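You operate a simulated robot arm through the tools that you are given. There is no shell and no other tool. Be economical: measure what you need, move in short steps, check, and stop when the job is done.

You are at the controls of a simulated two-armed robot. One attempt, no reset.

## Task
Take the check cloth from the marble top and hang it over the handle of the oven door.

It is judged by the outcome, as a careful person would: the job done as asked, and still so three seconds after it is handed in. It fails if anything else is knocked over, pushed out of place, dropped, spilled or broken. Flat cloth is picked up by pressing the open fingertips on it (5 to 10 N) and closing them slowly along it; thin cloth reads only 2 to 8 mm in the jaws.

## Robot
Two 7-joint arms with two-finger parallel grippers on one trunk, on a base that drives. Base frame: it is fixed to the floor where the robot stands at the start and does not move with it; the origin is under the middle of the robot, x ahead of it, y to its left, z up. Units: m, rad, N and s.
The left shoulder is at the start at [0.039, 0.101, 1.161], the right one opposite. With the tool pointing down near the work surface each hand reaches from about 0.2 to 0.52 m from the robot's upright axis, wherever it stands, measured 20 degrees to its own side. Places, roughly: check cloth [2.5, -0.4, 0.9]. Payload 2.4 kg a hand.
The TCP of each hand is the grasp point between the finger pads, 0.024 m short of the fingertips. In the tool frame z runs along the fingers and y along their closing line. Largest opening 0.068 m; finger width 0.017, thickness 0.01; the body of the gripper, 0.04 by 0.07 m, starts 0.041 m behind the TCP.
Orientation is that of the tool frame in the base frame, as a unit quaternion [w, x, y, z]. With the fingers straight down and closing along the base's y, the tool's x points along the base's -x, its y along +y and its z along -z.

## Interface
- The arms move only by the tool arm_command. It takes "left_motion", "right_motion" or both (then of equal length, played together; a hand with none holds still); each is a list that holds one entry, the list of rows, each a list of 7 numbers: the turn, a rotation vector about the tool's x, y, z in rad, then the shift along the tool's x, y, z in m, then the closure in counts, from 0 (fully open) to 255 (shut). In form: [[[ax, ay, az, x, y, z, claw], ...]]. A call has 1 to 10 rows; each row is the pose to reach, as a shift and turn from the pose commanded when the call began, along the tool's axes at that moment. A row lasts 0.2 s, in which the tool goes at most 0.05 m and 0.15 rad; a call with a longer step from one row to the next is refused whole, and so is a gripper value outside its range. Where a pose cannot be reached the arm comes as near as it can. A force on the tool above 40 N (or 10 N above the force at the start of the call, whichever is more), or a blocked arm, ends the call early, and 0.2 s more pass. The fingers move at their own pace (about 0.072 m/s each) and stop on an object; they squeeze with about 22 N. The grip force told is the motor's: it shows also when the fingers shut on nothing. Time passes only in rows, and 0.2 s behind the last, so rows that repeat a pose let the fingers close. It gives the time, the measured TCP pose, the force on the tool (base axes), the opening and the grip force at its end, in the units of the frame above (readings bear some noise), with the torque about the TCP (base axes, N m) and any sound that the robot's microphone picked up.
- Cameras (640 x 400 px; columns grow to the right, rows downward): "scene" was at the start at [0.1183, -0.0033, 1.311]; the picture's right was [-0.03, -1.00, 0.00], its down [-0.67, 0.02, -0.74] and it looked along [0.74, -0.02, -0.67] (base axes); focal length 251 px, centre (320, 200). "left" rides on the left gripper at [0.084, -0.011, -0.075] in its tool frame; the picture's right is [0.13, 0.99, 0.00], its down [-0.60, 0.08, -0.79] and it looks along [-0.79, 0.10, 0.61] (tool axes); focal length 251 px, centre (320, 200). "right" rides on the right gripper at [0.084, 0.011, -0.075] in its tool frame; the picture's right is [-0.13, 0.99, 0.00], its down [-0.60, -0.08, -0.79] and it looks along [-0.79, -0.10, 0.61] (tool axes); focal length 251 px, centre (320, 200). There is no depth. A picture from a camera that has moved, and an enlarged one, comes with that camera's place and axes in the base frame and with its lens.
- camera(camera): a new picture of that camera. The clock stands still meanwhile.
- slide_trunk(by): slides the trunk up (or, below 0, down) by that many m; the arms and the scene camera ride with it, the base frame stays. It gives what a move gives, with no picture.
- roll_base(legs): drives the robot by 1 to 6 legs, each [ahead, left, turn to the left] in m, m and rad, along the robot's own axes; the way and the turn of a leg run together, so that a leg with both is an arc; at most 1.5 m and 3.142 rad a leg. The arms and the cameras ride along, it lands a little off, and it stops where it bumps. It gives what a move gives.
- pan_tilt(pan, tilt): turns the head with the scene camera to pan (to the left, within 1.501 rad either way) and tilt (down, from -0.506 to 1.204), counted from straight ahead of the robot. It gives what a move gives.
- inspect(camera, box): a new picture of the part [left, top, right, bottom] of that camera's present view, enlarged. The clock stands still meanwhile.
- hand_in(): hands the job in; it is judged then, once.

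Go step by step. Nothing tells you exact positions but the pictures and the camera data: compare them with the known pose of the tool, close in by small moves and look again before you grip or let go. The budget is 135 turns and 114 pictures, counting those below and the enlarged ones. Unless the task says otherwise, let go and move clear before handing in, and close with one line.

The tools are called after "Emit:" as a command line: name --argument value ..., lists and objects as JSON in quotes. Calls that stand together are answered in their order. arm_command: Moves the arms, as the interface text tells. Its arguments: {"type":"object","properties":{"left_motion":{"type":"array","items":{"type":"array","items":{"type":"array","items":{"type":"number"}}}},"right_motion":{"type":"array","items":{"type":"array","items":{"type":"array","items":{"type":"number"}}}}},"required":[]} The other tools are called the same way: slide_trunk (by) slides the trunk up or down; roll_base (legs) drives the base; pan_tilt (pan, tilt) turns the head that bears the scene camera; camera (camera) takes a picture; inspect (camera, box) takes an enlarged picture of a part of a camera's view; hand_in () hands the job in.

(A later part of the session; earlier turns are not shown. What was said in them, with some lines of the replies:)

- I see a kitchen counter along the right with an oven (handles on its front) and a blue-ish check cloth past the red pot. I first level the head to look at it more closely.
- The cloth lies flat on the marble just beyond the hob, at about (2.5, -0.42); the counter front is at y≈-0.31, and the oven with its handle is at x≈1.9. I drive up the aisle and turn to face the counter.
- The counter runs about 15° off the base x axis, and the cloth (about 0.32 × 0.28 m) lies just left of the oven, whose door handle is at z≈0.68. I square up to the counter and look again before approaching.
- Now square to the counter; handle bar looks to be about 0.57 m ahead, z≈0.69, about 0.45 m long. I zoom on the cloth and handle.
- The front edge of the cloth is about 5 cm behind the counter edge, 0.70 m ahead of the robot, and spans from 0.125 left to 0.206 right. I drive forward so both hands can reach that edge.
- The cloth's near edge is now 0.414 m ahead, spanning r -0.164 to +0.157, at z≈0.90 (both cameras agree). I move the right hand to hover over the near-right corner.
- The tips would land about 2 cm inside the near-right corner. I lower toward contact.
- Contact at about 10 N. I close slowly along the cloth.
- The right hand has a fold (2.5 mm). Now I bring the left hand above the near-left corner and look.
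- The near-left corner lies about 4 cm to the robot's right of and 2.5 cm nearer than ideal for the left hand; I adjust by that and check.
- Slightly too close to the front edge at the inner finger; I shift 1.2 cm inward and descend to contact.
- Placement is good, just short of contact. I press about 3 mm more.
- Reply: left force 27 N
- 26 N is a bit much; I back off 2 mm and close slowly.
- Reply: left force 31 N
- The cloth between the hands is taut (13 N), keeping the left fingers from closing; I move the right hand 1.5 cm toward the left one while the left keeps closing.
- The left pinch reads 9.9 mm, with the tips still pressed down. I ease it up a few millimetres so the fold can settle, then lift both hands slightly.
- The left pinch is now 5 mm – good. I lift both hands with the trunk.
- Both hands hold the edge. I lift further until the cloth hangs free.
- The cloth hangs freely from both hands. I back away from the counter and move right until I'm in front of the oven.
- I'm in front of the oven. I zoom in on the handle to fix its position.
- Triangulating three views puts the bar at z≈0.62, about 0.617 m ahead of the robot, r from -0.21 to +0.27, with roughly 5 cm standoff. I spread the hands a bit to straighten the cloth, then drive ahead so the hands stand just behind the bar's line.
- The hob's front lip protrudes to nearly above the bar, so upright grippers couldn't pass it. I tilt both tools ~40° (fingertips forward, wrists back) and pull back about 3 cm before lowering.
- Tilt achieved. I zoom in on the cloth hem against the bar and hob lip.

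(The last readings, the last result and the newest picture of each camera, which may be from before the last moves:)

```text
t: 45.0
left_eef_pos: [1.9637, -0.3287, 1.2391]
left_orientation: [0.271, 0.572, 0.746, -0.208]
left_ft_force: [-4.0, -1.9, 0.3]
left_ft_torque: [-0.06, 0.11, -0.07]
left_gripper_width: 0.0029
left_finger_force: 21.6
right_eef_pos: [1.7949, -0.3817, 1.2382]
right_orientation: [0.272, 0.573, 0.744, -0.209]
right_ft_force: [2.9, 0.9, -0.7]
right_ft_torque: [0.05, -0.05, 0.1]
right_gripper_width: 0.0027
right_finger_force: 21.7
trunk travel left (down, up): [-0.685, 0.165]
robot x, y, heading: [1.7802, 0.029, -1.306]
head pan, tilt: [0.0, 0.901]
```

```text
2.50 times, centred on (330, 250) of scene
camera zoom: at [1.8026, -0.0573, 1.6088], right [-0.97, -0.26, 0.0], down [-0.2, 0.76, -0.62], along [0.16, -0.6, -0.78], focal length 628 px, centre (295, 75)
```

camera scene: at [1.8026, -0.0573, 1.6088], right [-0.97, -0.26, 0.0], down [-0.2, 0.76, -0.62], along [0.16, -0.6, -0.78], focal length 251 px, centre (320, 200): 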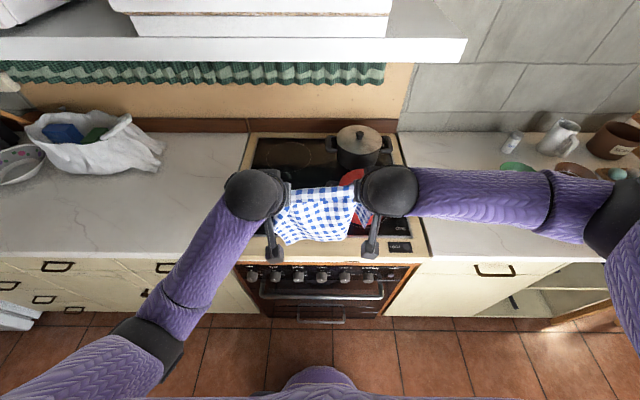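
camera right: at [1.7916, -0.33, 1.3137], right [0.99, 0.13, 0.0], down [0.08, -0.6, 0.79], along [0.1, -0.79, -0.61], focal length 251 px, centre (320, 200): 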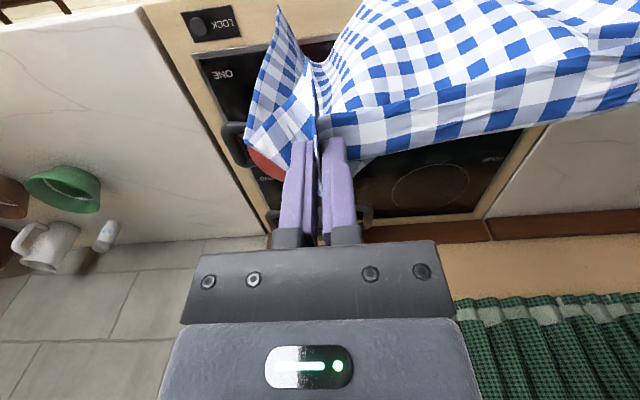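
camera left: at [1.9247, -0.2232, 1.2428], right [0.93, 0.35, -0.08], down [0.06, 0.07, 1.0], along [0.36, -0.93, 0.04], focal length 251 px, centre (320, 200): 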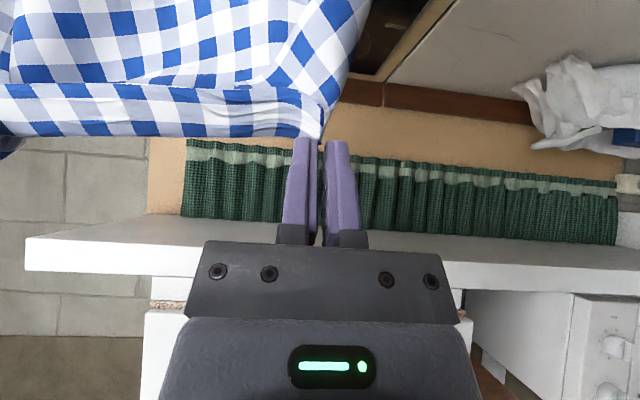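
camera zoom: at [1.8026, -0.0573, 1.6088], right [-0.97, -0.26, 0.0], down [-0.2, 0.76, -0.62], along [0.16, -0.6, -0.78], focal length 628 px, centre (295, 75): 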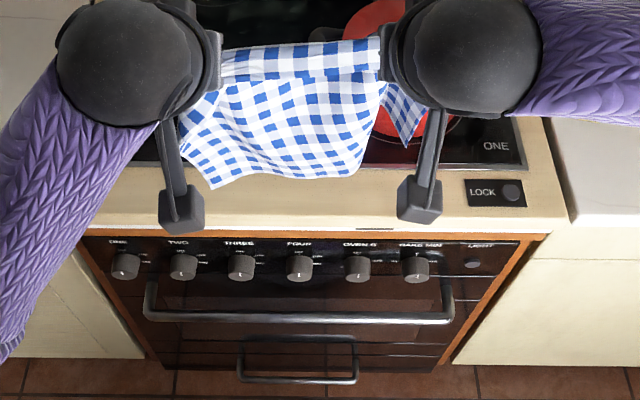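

The hem hangs some centimetres ahead of the fingertips, over the hob. I back the base 6 cm so it clears the lip, lower the trunk 0.25, and look again.

Emit:
roll_base --legs '[[-0.06, 0, 0]]'

Emit:
slide_trunk --by -0.25

Emit:
camera --camera "scene"

Emit:
inspect --camera "scene" --box '[192, 200, 448, 360]'

```text
t: 46.0
left_eef_pos: [1.9465, -0.269, 1.2397]
left_orientation: [0.272, 0.571, 0.746, -0.209]
left_ft_force: [-3.3, -0.8, -0.4]
left_ft_torque: [-0.05, 0.06, -0.08]
left_gripper_width: 0.0031
left_finger_force: 21.7
right_eef_pos: [1.7784, -0.3223, 1.24]
right_orientation: [0.273, 0.573, 0.744, -0.21]
right_ft_force: [2.6, 0.9, -0.5]
right_ft_torque: [0.03, -0.03, 0.07]
right_gripper_width: 0.0028
right_finger_force: 21.7
trunk travel left (down, up): [-0.685, 0.165]
robot x, y, heading: [1.7635, 0.0865, -1.307]
head pan, tilt: [0.0, 0.901]
```

```text
t: 48.6
left_eef_pos: [1.9464, -0.2694, 0.9892]
left_orientation: [0.271, 0.572, 0.746, -0.208]
left_ft_force: [-3.1, -1.4, 0.2]
left_ft_torque: [-0.01, 0.11, -0.05]
left_gripper_width: 0.0033
left_finger_force: 22.1
right_eef_pos: [1.7799, -0.3223, 0.9896]
right_orientation: [0.272, 0.573, 0.744, -0.209]
right_ft_force: [3.3, 0.7, 0.3]
right_ft_torque: [0.01, -0.03, 0.08]
right_gripper_width: 0.0024
right_finger_force: 22.8
trunk travel left (down, up): [-0.435, 0.415]
robot x, y, heading: [1.7654, 0.0879, -1.306]
head pan, tilt: [0.0, 0.901]
```

```text
77 pictures are left
camera scene: at [1.7906, -0.0128, 1.3584], right [-0.97, -0.26, 0.0], down [-0.2, 0.76, -0.62], along [0.16, -0.6, -0.78], focal length 251 px, centre (320, 200)
```

scene: 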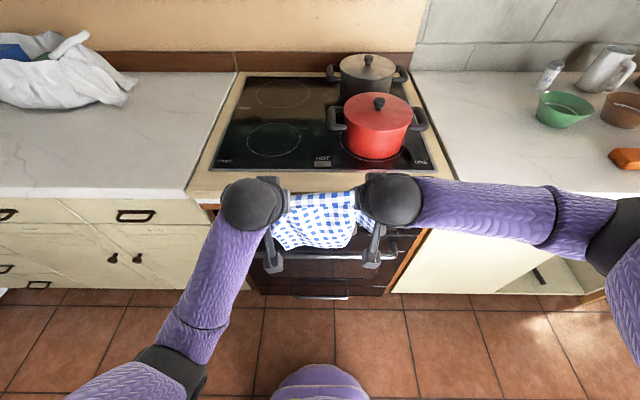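

```text
2.50 times, centred on (320, 280) of scene
camera zoom: at [1.7906, -0.0128, 1.3584], right [-0.97, -0.26, 0.0], down [-0.2, 0.76, -0.62], along [0.16, -0.6, -0.78], focal length 628 px, centre (320, 0)
```

zoom: 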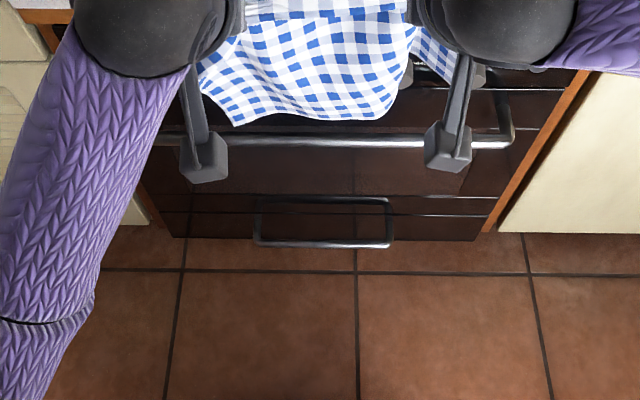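

The bar is at F≈0.838 and the hem about 3 cm short of it and 10 cm above. I move the hands forward 4.5 cm and 5 cm down with the arms, then look.

Emit:
arm_command --left_motion '[[[0, 0, 0, -0.0172, 0, 0.0145, 255], [0, 0, 0, -0.0344, 0, 0.029, 255], [0, 0, 0, -0.0186, 0, 0.048, 255], [0, 0, 0, -0.0022, 0, 0.0672, 255], [0, 0, 0, -0.0022, 0, 0.0672, 255]]]' --right_motion '[[[0, 0, 0, -0.0172, 0, 0.0145, 255], [0, 0, 0, -0.0344, 0, 0.029, 255], [0, 0, 0, -0.0186, 0, 0.048, 255], [0, 0, 0, -0.0022, 0, 0.0672, 255], [0, 0, 0, -0.0022, 0, 0.0672, 255]]]'

Emit:
camera --camera "scene"

Emit:
inspect --camera "scene" --box '[240, 170, 400, 270]'

```text
t: 49.8
left_eef_pos: [1.9596, -0.3126, 0.9398]
left_orientation: [0.271, 0.571, 0.746, -0.208]
left_ft_force: [-4.6, -2.4, 0.3]
left_ft_torque: [-0.04, 0.15, -0.03]
left_gripper_width: 0.0033
left_finger_force: 21.8
right_eef_pos: [1.7889, -0.366, 0.9386]
right_orientation: [0.273, 0.572, 0.744, -0.209]
right_ft_force: [3.9, 0.9, -0.5]
right_ft_torque: [0.02, 0.0, 0.09]
right_gripper_width: 0.0027
right_finger_force: 21.9
trunk travel left (down, up): [-0.435, 0.415]
robot x, y, heading: [1.7653, 0.0872, -1.304]
head pan, tilt: [0.0, 0.901]
```

```text
75 pictures are left
camera scene: at [1.7907, -0.0129, 1.3583], right [-0.97, -0.26, 0.0], down [-0.2, 0.76, -0.62], along [0.16, -0.6, -0.78], focal length 251 px, centre (320, 200)
```

scene: 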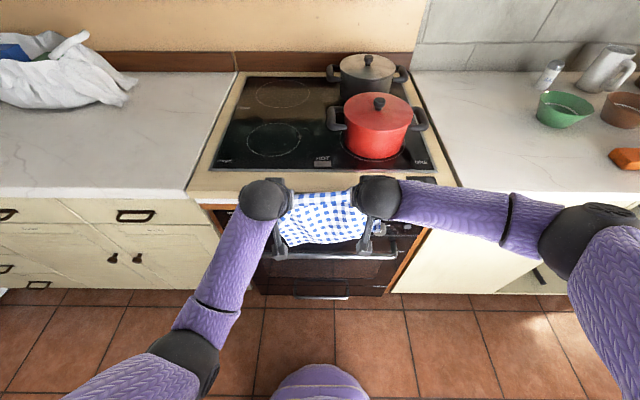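

```text
4.00 times, centred on (320, 220) of scene
camera zoom: at [1.7907, -0.0129, 1.3583], right [-0.97, -0.26, 0.0], down [-0.2, 0.76, -0.62], along [0.16, -0.6, -0.78], focal length 1004 px, centre (320, 120)
```

zoom: 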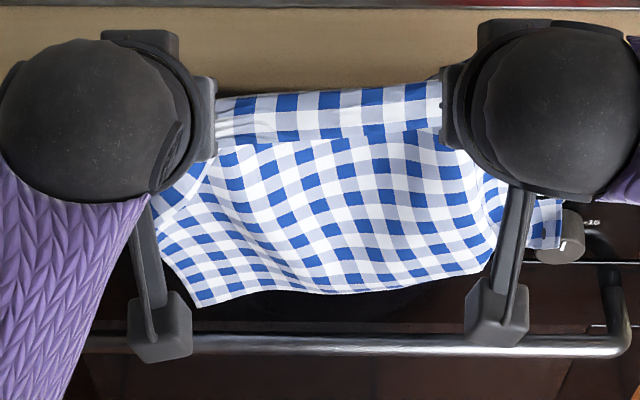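

The hem now appears just behind and above the bar. I lower 5 cm more (the force stop guards the lip).

Emit:
arm_command --left_motion '[[[0, 0, 0, 0.0107, 0, 0.0128, 255], [0, 0, 0, 0.0215, 0, 0.0255, 255], [0, 0, 0, 0.0322, 0, 0.0383, 255], [0, 0, 0, 0.0322, 0, 0.0383, 255]]]' --right_motion '[[[0, 0, 0, 0.0107, 0, 0.0128, 255], [0, 0, 0, 0.0215, 0, 0.0255, 255], [0, 0, 0, 0.0322, 0, 0.0383, 255], [0, 0, 0, 0.0322, 0, 0.0383, 255]]]'

Emit:
inspect --camera "scene" --box '[240, 180, 400, 280]'

```text
t: 50.8
left_eef_pos: [1.9598, -0.3131, 0.8881]
left_orientation: [0.271, 0.571, 0.746, -0.209]
left_ft_force: [-3.1, -1.4, 0.5]
left_ft_torque: [-0.05, 0.11, -0.06]
left_gripper_width: 0.0032
left_finger_force: 21.8
right_eef_pos: [1.7903, -0.3661, 0.8885]
right_orientation: [0.273, 0.573, 0.744, -0.21]
right_ft_force: [3.1, 1.8, -0.9]
right_ft_torque: [0.05, -0.01, 0.08]
right_gripper_width: 0.0025
right_finger_force: 22.1
trunk travel left (down, up): [-0.435, 0.415]
robot x, y, heading: [1.7668, 0.0839, -1.31]
head pan, tilt: [0.0, 0.901]
```

```text
4.00 times, centred on (320, 230) of scene
camera zoom: at [1.7906, -0.0129, 1.3583], right [-0.97, -0.26, 0.0], down [-0.2, 0.76, -0.62], along [0.16, -0.6, -0.78], focal length 1004 px, centre (320, 80)
```

zoom: 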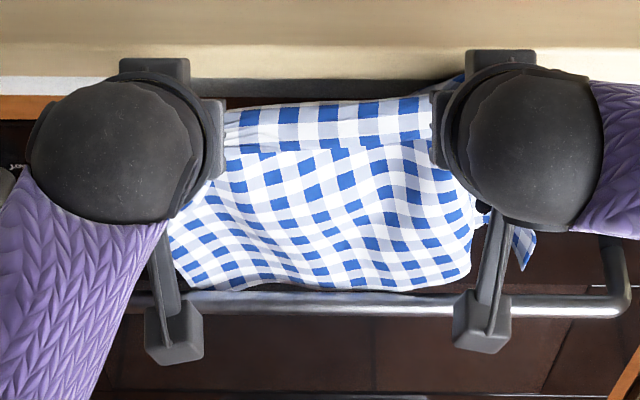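

The hem sits at the bar's top line, seemingly behind it, and the tips are below the lip. I push 1.5 cm forward and lower a further 4 cm, then check whether the bar now covers the cloth.

Emit:
arm_command --left_motion '[[[0, 0, 0, -0.0115, 0, 0.0097, 255], [0, 0, 0, -0.0115, 0, 0.0097, 255], [0, 0, 0, 0.0014, 0, 0.025, 255], [0, 0, 0, 0.0143, 0, 0.0403, 255], [0, 0, 0, 0.0143, 0, 0.0403, 255]]]' --right_motion '[[[0, 0, 0, -0.0115, 0, 0.0097, 255], [0, 0, 0, -0.0115, 0, 0.0097, 255], [0, 0, 0, 0.0014, 0, 0.025, 255], [0, 0, 0, 0.0143, 0, 0.0403, 255], [0, 0, 0, 0.0143, 0, 0.0403, 255]]]'

Emit:
inspect --camera "scene" --box '[240, 190, 400, 290]'

```text
t: 52.0
left_eef_pos: [1.9644, -0.3268, 0.8491]
left_orientation: [0.271, 0.572, 0.746, -0.209]
left_ft_force: [-3.0, -0.8, 0.4]
left_ft_torque: [-0.05, 0.17, -0.04]
left_gripper_width: 0.003
left_finger_force: 21.8
right_eef_pos: [1.7943, -0.3818, 0.8487]
right_orientation: [0.273, 0.572, 0.744, -0.209]
right_ft_force: [3.7, 1.1, 0.3]
right_ft_torque: [0.03, -0.04, 0.08]
right_gripper_width: 0.0026
right_finger_force: 22.3
trunk travel left (down, up): [-0.435, 0.415]
robot x, y, heading: [1.7636, 0.0886, -1.309]
head pan, tilt: [0.0, 0.901]
```

```text
4.00 times, centred on (320, 240) of scene
camera zoom: at [1.7907, -0.0131, 1.3583], right [-0.97, -0.26, 0.0], down [-0.2, 0.76, -0.62], along [0.16, -0.6, -0.78], focal length 1004 px, centre (320, 40)
```

zoom: 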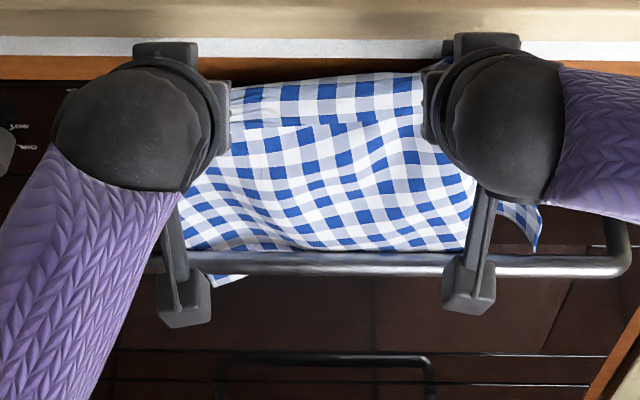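

Threaded – the bar now lies in front of the cloth. I lower 7 cm more.

Emit:
arm_command --left_motion '[[[0, 0, 0, 0.015, 0, 0.0179, 255], [0, 0, 0, 0.03, 0, 0.0357, 255], [0, 0, 0, 0.0451, 0, 0.0536, 255], [0, 0, 0, 0.0451, 0, 0.0536, 255]]]' --right_motion '[[[0, 0, 0, 0.015, 0, 0.0179, 255], [0, 0, 0, 0.03, 0, 0.0357, 255], [0, 0, 0, 0.0451, 0, 0.0536, 255], [0, 0, 0, 0.0451, 0, 0.0536, 255]]]'

Emit:
camera --camera "scene"

Emit:
inspect --camera "scene" --box '[240, 200, 400, 300]'

```text
t: 52.8
left_eef_pos: [1.961, -0.3261, 0.7822]
left_orientation: [0.271, 0.57, 0.746, -0.209]
left_ft_force: [-2.7, 0.8, 0.3]
left_ft_torque: [-0.02, 0.13, -0.06]
left_gripper_width: 0.003
left_finger_force: 21.9
right_eef_pos: [1.7946, -0.379, 0.7833]
right_orientation: [0.275, 0.572, 0.744, -0.209]
right_ft_force: [1.1, 5.5, 5.5]
right_ft_torque: [0.04, -0.06, 0.09]
right_gripper_width: 0.0028
right_finger_force: 22.0
trunk travel left (down, up): [-0.435, 0.415]
robot x, y, heading: [1.7663, 0.0889, -1.306]
head pan, tilt: [0.0, 0.901]
stopped in row 4 (right hand): the force on the tool passed its limit at 70 N (the readings are from after the stop); the commanded pose is now the measured one
```

```text
71 pictures are left
camera scene: at [1.7898, -0.01, 1.3587], right [-0.97, -0.26, 0.0], down [-0.2, 0.76, -0.62], along [0.16, -0.6, -0.78], focal length 251 px, centre (320, 200)
```

scene: 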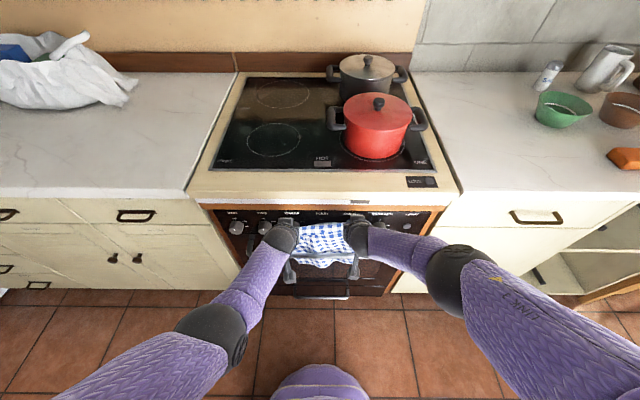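

```text
4.00 times, centred on (320, 250) of scene
camera zoom: at [1.7898, -0.01, 1.3587], right [-0.97, -0.26, 0.0], down [-0.2, 0.76, -0.62], along [0.16, -0.6, -0.78], focal length 1004 px, centre (320, 0)
```

zoom: 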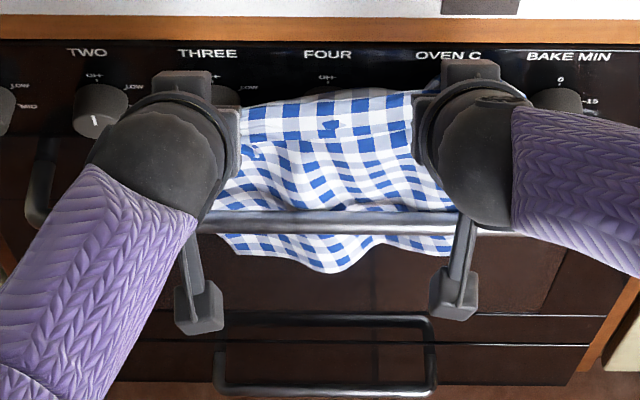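

The right hand brushed a control knob and stopped, but the cloth now hangs about 12 cm below the bar on its back side. I now swing the held edge back and over the bar, down on the front side, on an arc that keeps the cloth slack.

Emit:
arm_command --left_motion '[[[0, 0, 0, 0.015, 0, -0.0093, 255], [0, 0, 0, 0.03, 0, -0.0187, 255], [0, 0, 0, 0.052, 0, -0.024, 255], [0, 0, 0, 0.0735, 0, -0.0292, 255], [0, 0, 0, 0.096, 0, -0.0255, 255], [0, 0, 0, 0.1189, 0, -0.0217, 255], [0, 0, 0, 0.14, 0, -0.013, 255], [0, 0, 0, 0.16, 0, -0.004, 255], [0, 0, 0, 0.175, 0, 0.01, 255], [0, 0, 0, 0.1897, 0, 0.0234, 255]]]' --right_motion '[[[0, 0, 0, 0.015, 0, -0.0093, 255], [0, 0, 0, 0.03, 0, -0.0187, 255], [0, 0, 0, 0.052, 0, -0.024, 255], [0, 0, 0, 0.0735, 0, -0.0292, 255], [0, 0, 0, 0.096, 0, -0.0255, 255], [0, 0, 0, 0.1189, 0, -0.0217, 255], [0, 0, 0, 0.14, 0, -0.013, 255], [0, 0, 0, 0.16, 0, -0.004, 255], [0, 0, 0, 0.175, 0, 0.01, 255], [0, 0, 0, 0.1897, 0, 0.0234, 255]]]'

Emit:
camera --camera "scene"

Emit:
inspect --camera "scene" --box '[220, 210, 412, 330]'

```text
t: 54.5
left_eef_pos: [1.9954, -0.197, 0.6871]
left_orientation: [0.305, 0.574, 0.743, -0.159]
left_ft_force: [-0.7, 0.0, 0.0]
left_ft_torque: [-0.02, 0.01, -0.03]
left_gripper_width: 0.0001
left_finger_force: 22.1
left hand out of reach, approached as far as the arm can: row 8
right_eef_pos: [1.7889, -0.2731, 0.6946]
right_orientation: [0.258, 0.575, 0.752, -0.194]
right_ft_force: [-1.0, -0.3, -0.5]
right_ft_torque: [0.01, -0.01, 0.01]
right_gripper_width: 0.0025
right_finger_force: 22.4
right hand out of reach, approached as far as the arm can: row 3, 4, 5, 6, 7, 8
trunk travel left (down, up): [-0.435, 0.415]
robot x, y, heading: [1.7666, 0.0884, -1.306]
head pan, tilt: [0.0, 0.901]
stopped in row 8 (left hand): the force on the tool passed its limit at 64 N (the readings are from after the stop); the commanded pose is now the measured one
```

```text
69 pictures are left
camera scene: at [1.7903, -0.014, 1.3582], right [-0.97, -0.26, 0.0], down [-0.2, 0.76, -0.62], along [0.16, -0.6, -0.78], focal length 251 px, centre (320, 200)
```

scene: 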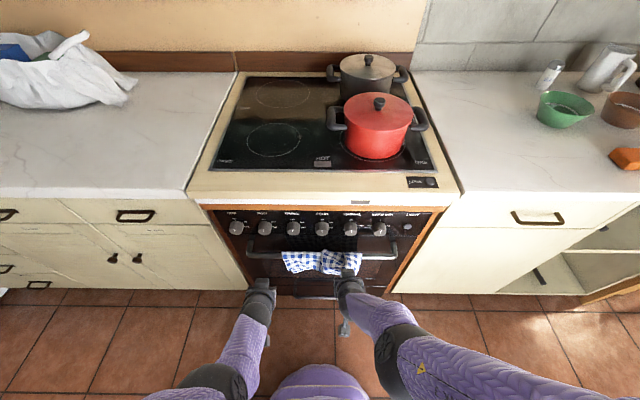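

```text
3.33 times, centred on (316, 270) of scene
camera zoom: at [1.7903, -0.014, 1.3582], right [-0.97, -0.26, 0.0], down [-0.2, 0.76, -0.62], along [0.16, -0.6, -0.78], focal length 837 px, centre (333, -33)
```

zoom: 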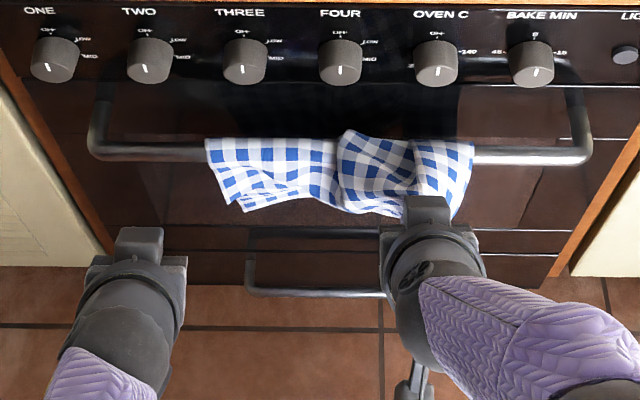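

The arms met their reach limit and the left hand let its corner go, but the cloth lies draped over the bar; the right hand still holds its part in front. I look from the wrist cameras before releasing.

Emit:
camera --camera "right"

Emit:
camera --camera "left"

Emit:
inspect --camera "scene" --box '[264, 230, 376, 300]'

```text
67 pictures are left
camera right: at [1.771, -0.1617, 0.7023], right [0.98, 0.16, 0.08], down [-0.08, -0.02, 1.0], along [0.16, -0.99, 0.0], focal length 251 px, centre (320, 200)
```

right: 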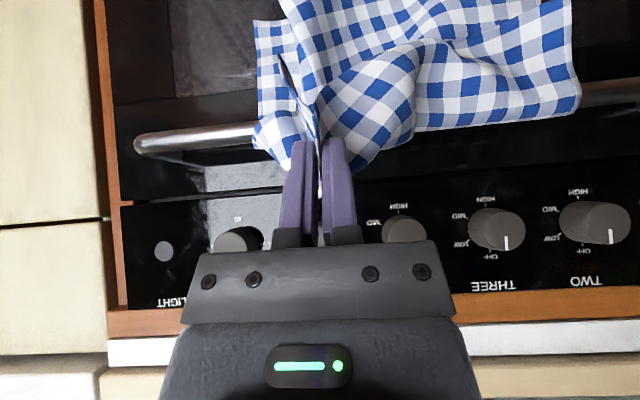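

```text
66 pictures are left
camera left: at [1.9529, -0.0928, 0.6896], right [0.92, 0.38, 0.03], down [-0.05, 0.03, 1.0], along [0.38, -0.92, 0.05], focal length 251 px, centre (320, 200)
```

left: 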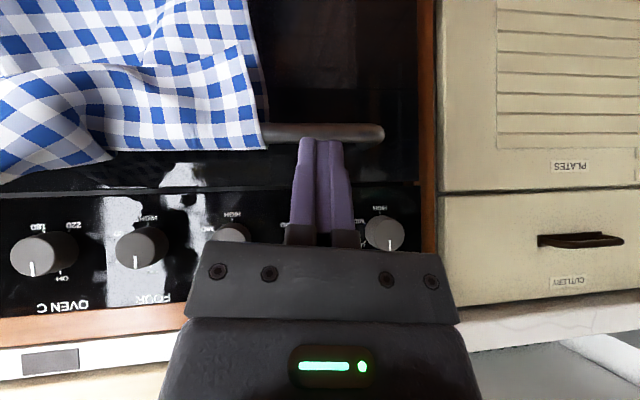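

```text
5.71 times, centred on (320, 265) of scene
camera zoom: at [1.7903, -0.014, 1.3582], right [-0.97, -0.26, 0.0], down [-0.2, 0.76, -0.62], along [0.16, -0.6, -0.78], focal length 1434 px, centre (320, -171)
```

zoom: 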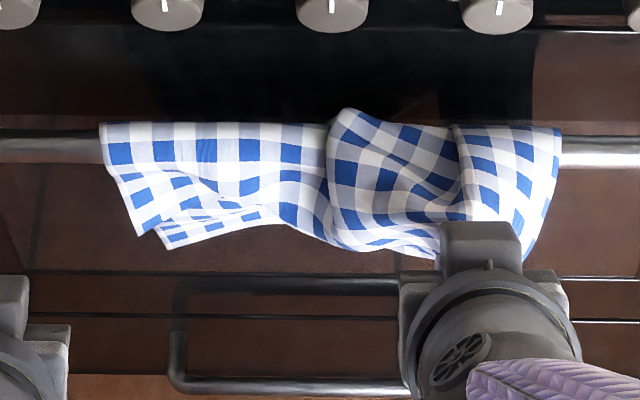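

The cloth drapes over the bar with length on both sides. I lower the trunk 12 cm so the right hand brings its held corner down in front of the bar before release.

Emit:
slide_trunk --by -0.12

Emit:
inspect --camera "scene" --box '[224, 230, 416, 350]'

Emit:
camera --camera "left"

Emit:
camera --camera "right"

```text
t: 56.0
left_eef_pos: [2.0012, -0.2025, 0.5716]
left_orientation: [0.312, 0.574, 0.74, -0.162]
left_ft_force: [-0.3, -0.1, 0.5]
left_ft_torque: [0.05, -0.02, 0.01]
left_gripper_width: 0.0
left_finger_force: 22.2
right_eef_pos: [1.7884, -0.2609, 0.5603]
right_orientation: [0.243, 0.579, 0.757, -0.183]
right_ft_force: [-0.2, -0.5, -0.8]
right_ft_torque: [0.01, 0.01, 0.02]
right_gripper_width: 0.0027
right_finger_force: 21.8
trunk travel left (down, up): [-0.315, 0.535]
robot x, y, heading: [1.766, 0.0897, -1.306]
head pan, tilt: [0.0, 0.901]
```

```text
3.33 times, centred on (320, 290) of scene
camera zoom: at [1.7957, -0.0306, 1.2374], right [-0.97, -0.26, 0.0], down [-0.2, 0.76, -0.62], along [0.16, -0.6, -0.78], focal length 837 px, centre (320, -100)
```

zoom: 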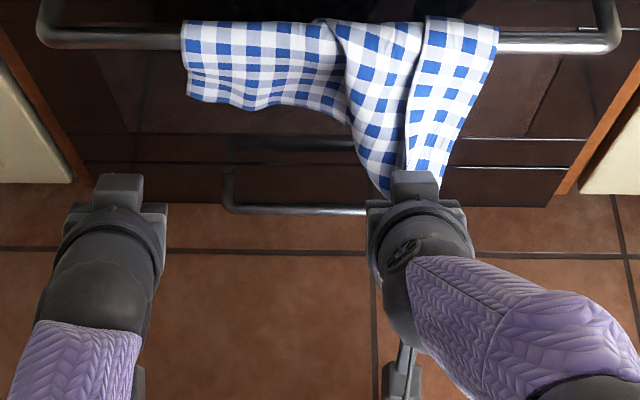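

```text
63 pictures are left
camera left: at [1.9581, -0.0984, 0.5721], right [0.92, 0.39, 0.03], down [-0.06, 0.05, 1.0], along [0.38, -0.92, 0.06], focal length 251 px, centre (320, 200)
```

left: 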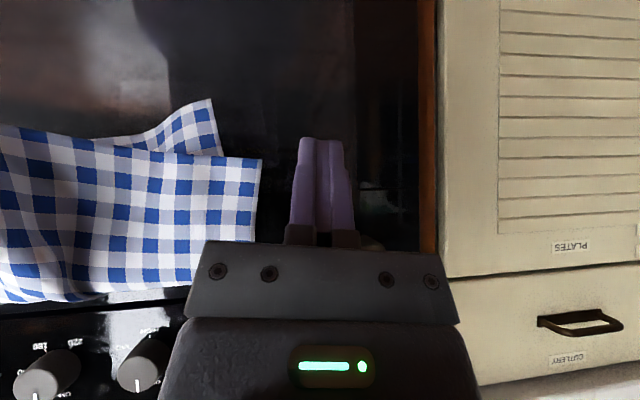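

```text
62 pictures are left
camera right: at [1.769, -0.1508, 0.5729], right [0.98, 0.16, 0.08], down [-0.07, -0.05, 1.0], along [0.16, -0.99, -0.04], focal length 251 px, centre (320, 200)
```

right: 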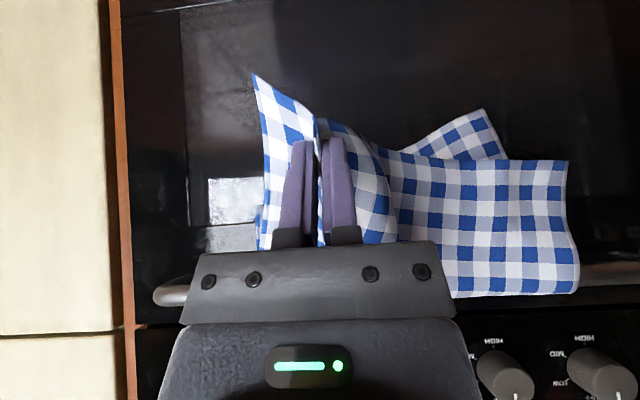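

Front flap ≈8–12 cm, back flap ≈15 cm: balanced, with no load on the hand. I open the right gripper.

Emit:
arm_command --right_motion '[[[0, 0, 0, 0, 0, 0, 200], [0, 0, 0, 0, 0, 0, 150], [0, 0, 0, 0, 0, 0, 100], [0, 0, 0, 0, 0, 0, 60], [0, 0, 0, 0, 0, 0, 60], [0, 0, 0, 0, 0, 0, 60]]]'

Emit:
camera --camera "right"

Emit:
inspect --camera "scene" --box '[224, 230, 416, 350]'

```text
t: 57.5
left_eef_pos: [1.9991, -0.2033, 0.5707]
left_orientation: [0.312, 0.573, 0.74, -0.162]
left_ft_force: [0.5, -0.2, -0.4]
left_ft_torque: [0.0, 0.01, -0.02]
left_gripper_width: 0.0
left_finger_force: 21.9
right_eef_pos: [1.7875, -0.2619, 0.5604]
right_orientation: [0.244, 0.579, 0.756, -0.184]
right_ft_force: [-0.3, 0.5, -0.1]
right_ft_torque: [0.04, 0.0, 0.01]
right_gripper_width: 0.0521
right_finger_force: 0.0
trunk travel left (down, up): [-0.315, 0.535]
robot x, y, heading: [1.7649, 0.0889, -1.31]
head pan, tilt: [0.0, 0.901]
```

```text
61 pictures are left
camera right: at [1.769, -0.1508, 0.5728], right [0.98, 0.16, 0.08], down [-0.07, -0.05, 1.0], along [0.16, -0.99, -0.04], focal length 251 px, centre (320, 200)
```

right: 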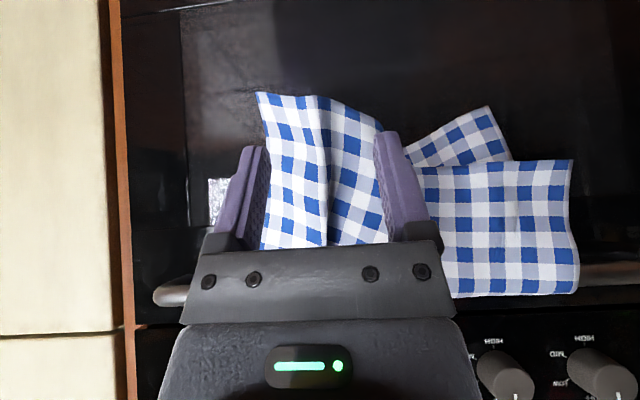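

```text
3.33 times, centred on (320, 290) of scene
camera zoom: at [1.7957, -0.0307, 1.2373], right [-0.97, -0.26, 0.0], down [-0.2, 0.76, -0.62], along [0.16, -0.6, -0.78], focal length 837 px, centre (320, -100)
```

zoom: 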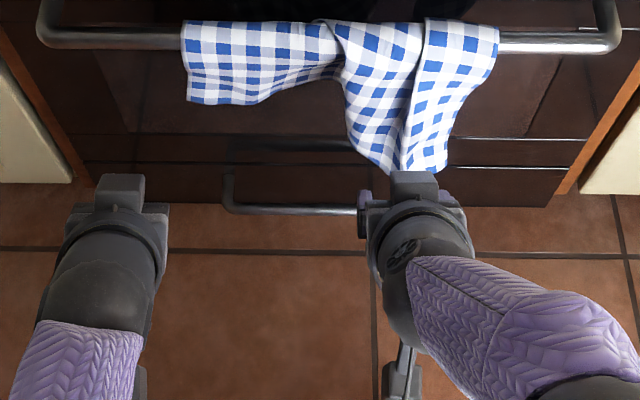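

The cloth stays put, free between the open fingers. I back the base straight away and check.

Emit:
roll_base --legs '[[-0.12, 0, 0], [-0.25, 0, 0]]'

Emit:
pan_tilt --pan 0 --tilt 0.75

Emit:
camera --camera "scene"

Emit:
camera --camera "right"

```text
t: 60.1
left_eef_pos: [1.9021, 0.1563, 0.5712]
left_orientation: [0.312, 0.572, 0.741, -0.163]
left_ft_force: [-0.8, -0.5, 0.6]
left_ft_torque: [-0.02, 0.0, -0.03]
left_gripper_width: 0.0
left_finger_force: 21.6
right_eef_pos: [1.6933, 0.0969, 0.5611]
right_orientation: [0.245, 0.578, 0.757, -0.183]
right_ft_force: [-0.6, 0.2, -0.3]
right_ft_torque: [0.0, -0.03, 0.02]
right_gripper_width: 0.052
right_finger_force: 0.0
trunk travel left (down, up): [-0.315, 0.535]
robot x, y, heading: [1.6646, 0.4457, -1.306]
head pan, tilt: [0.0, 0.901]
```

```text
t: 60.8
left_eef_pos: [1.9037, 0.1547, 0.5723]
left_orientation: [0.312, 0.571, 0.741, -0.163]
left_ft_force: [0.8, -0.2, 0.2]
left_ft_torque: [0.02, 0.01, -0.03]
left_gripper_width: 0.0
left_finger_force: 22.3
right_eef_pos: [1.6919, 0.0973, 0.5616]
right_orientation: [0.243, 0.578, 0.757, -0.184]
right_ft_force: [0.9, -0.8, 0.4]
right_ft_torque: [-0.02, 0.0, 0.01]
right_gripper_width: 0.0518
right_finger_force: 0.0
trunk travel left (down, up): [-0.315, 0.535]
robot x, y, heading: [1.666, 0.4449, -1.309]
head pan, tilt: [0.0, 0.75]
```

```text
59 pictures are left
camera scene: at [1.7011, 0.3209, 1.2492], right [-0.96, -0.26, 0.0], down [-0.18, 0.66, -0.73], along [0.19, -0.71, -0.68], focal length 251 px, centre (320, 200)
```

scene: 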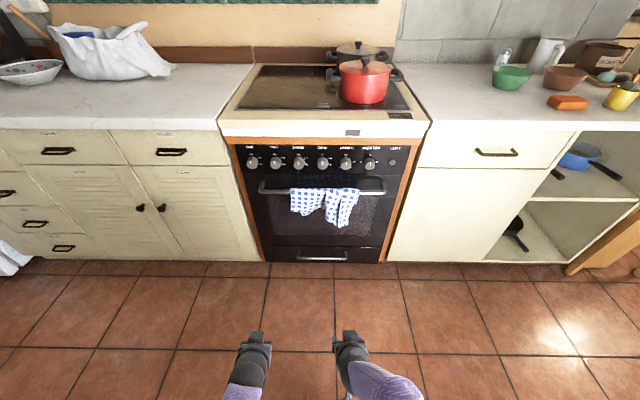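

```text
58 pictures are left
camera right: at [1.6727, 0.2078, 0.5728], right [0.98, 0.16, 0.08], down [-0.07, -0.05, 1.0], along [0.17, -0.99, -0.04], focal length 251 px, centre (320, 200)
```

right: 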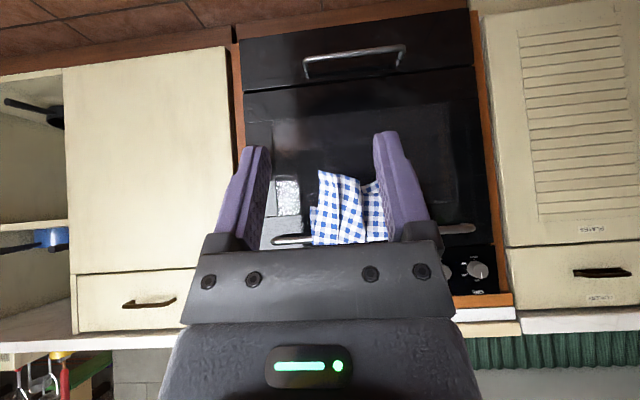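

The cloth hangs over the handle. One close look to confirm it is stable and the knobs and door are undisturbed.

Emit:
inspect --camera "scene" --box '[224, 130, 432, 260]'

```text
3.08 times, centred on (328, 195) of scene
camera zoom: at [1.7011, 0.3209, 1.2492], right [-0.96, -0.26, 0.0], down [-0.18, 0.66, -0.73], along [0.19, -0.71, -0.68], focal length 772 px, centre (295, 215)
```

zoom: 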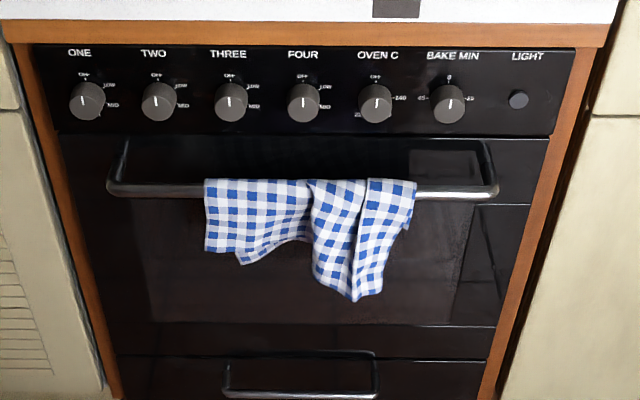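

The cloth hangs steadily over the oven-door handle, the door is shut, the knobs look unchanged, and the hands are clear. I hand it in.

Emit:
hand_in

```text
The job is handed in.
```

The check cloth is off the marble top and hanging over the oven door handle, folded a bit unevenly. The right gripper bumped a control knob on the way down (a brief 70 N), but in the last close-up the knobs looked unturned and nothing else I could see had been moved or knocked over.
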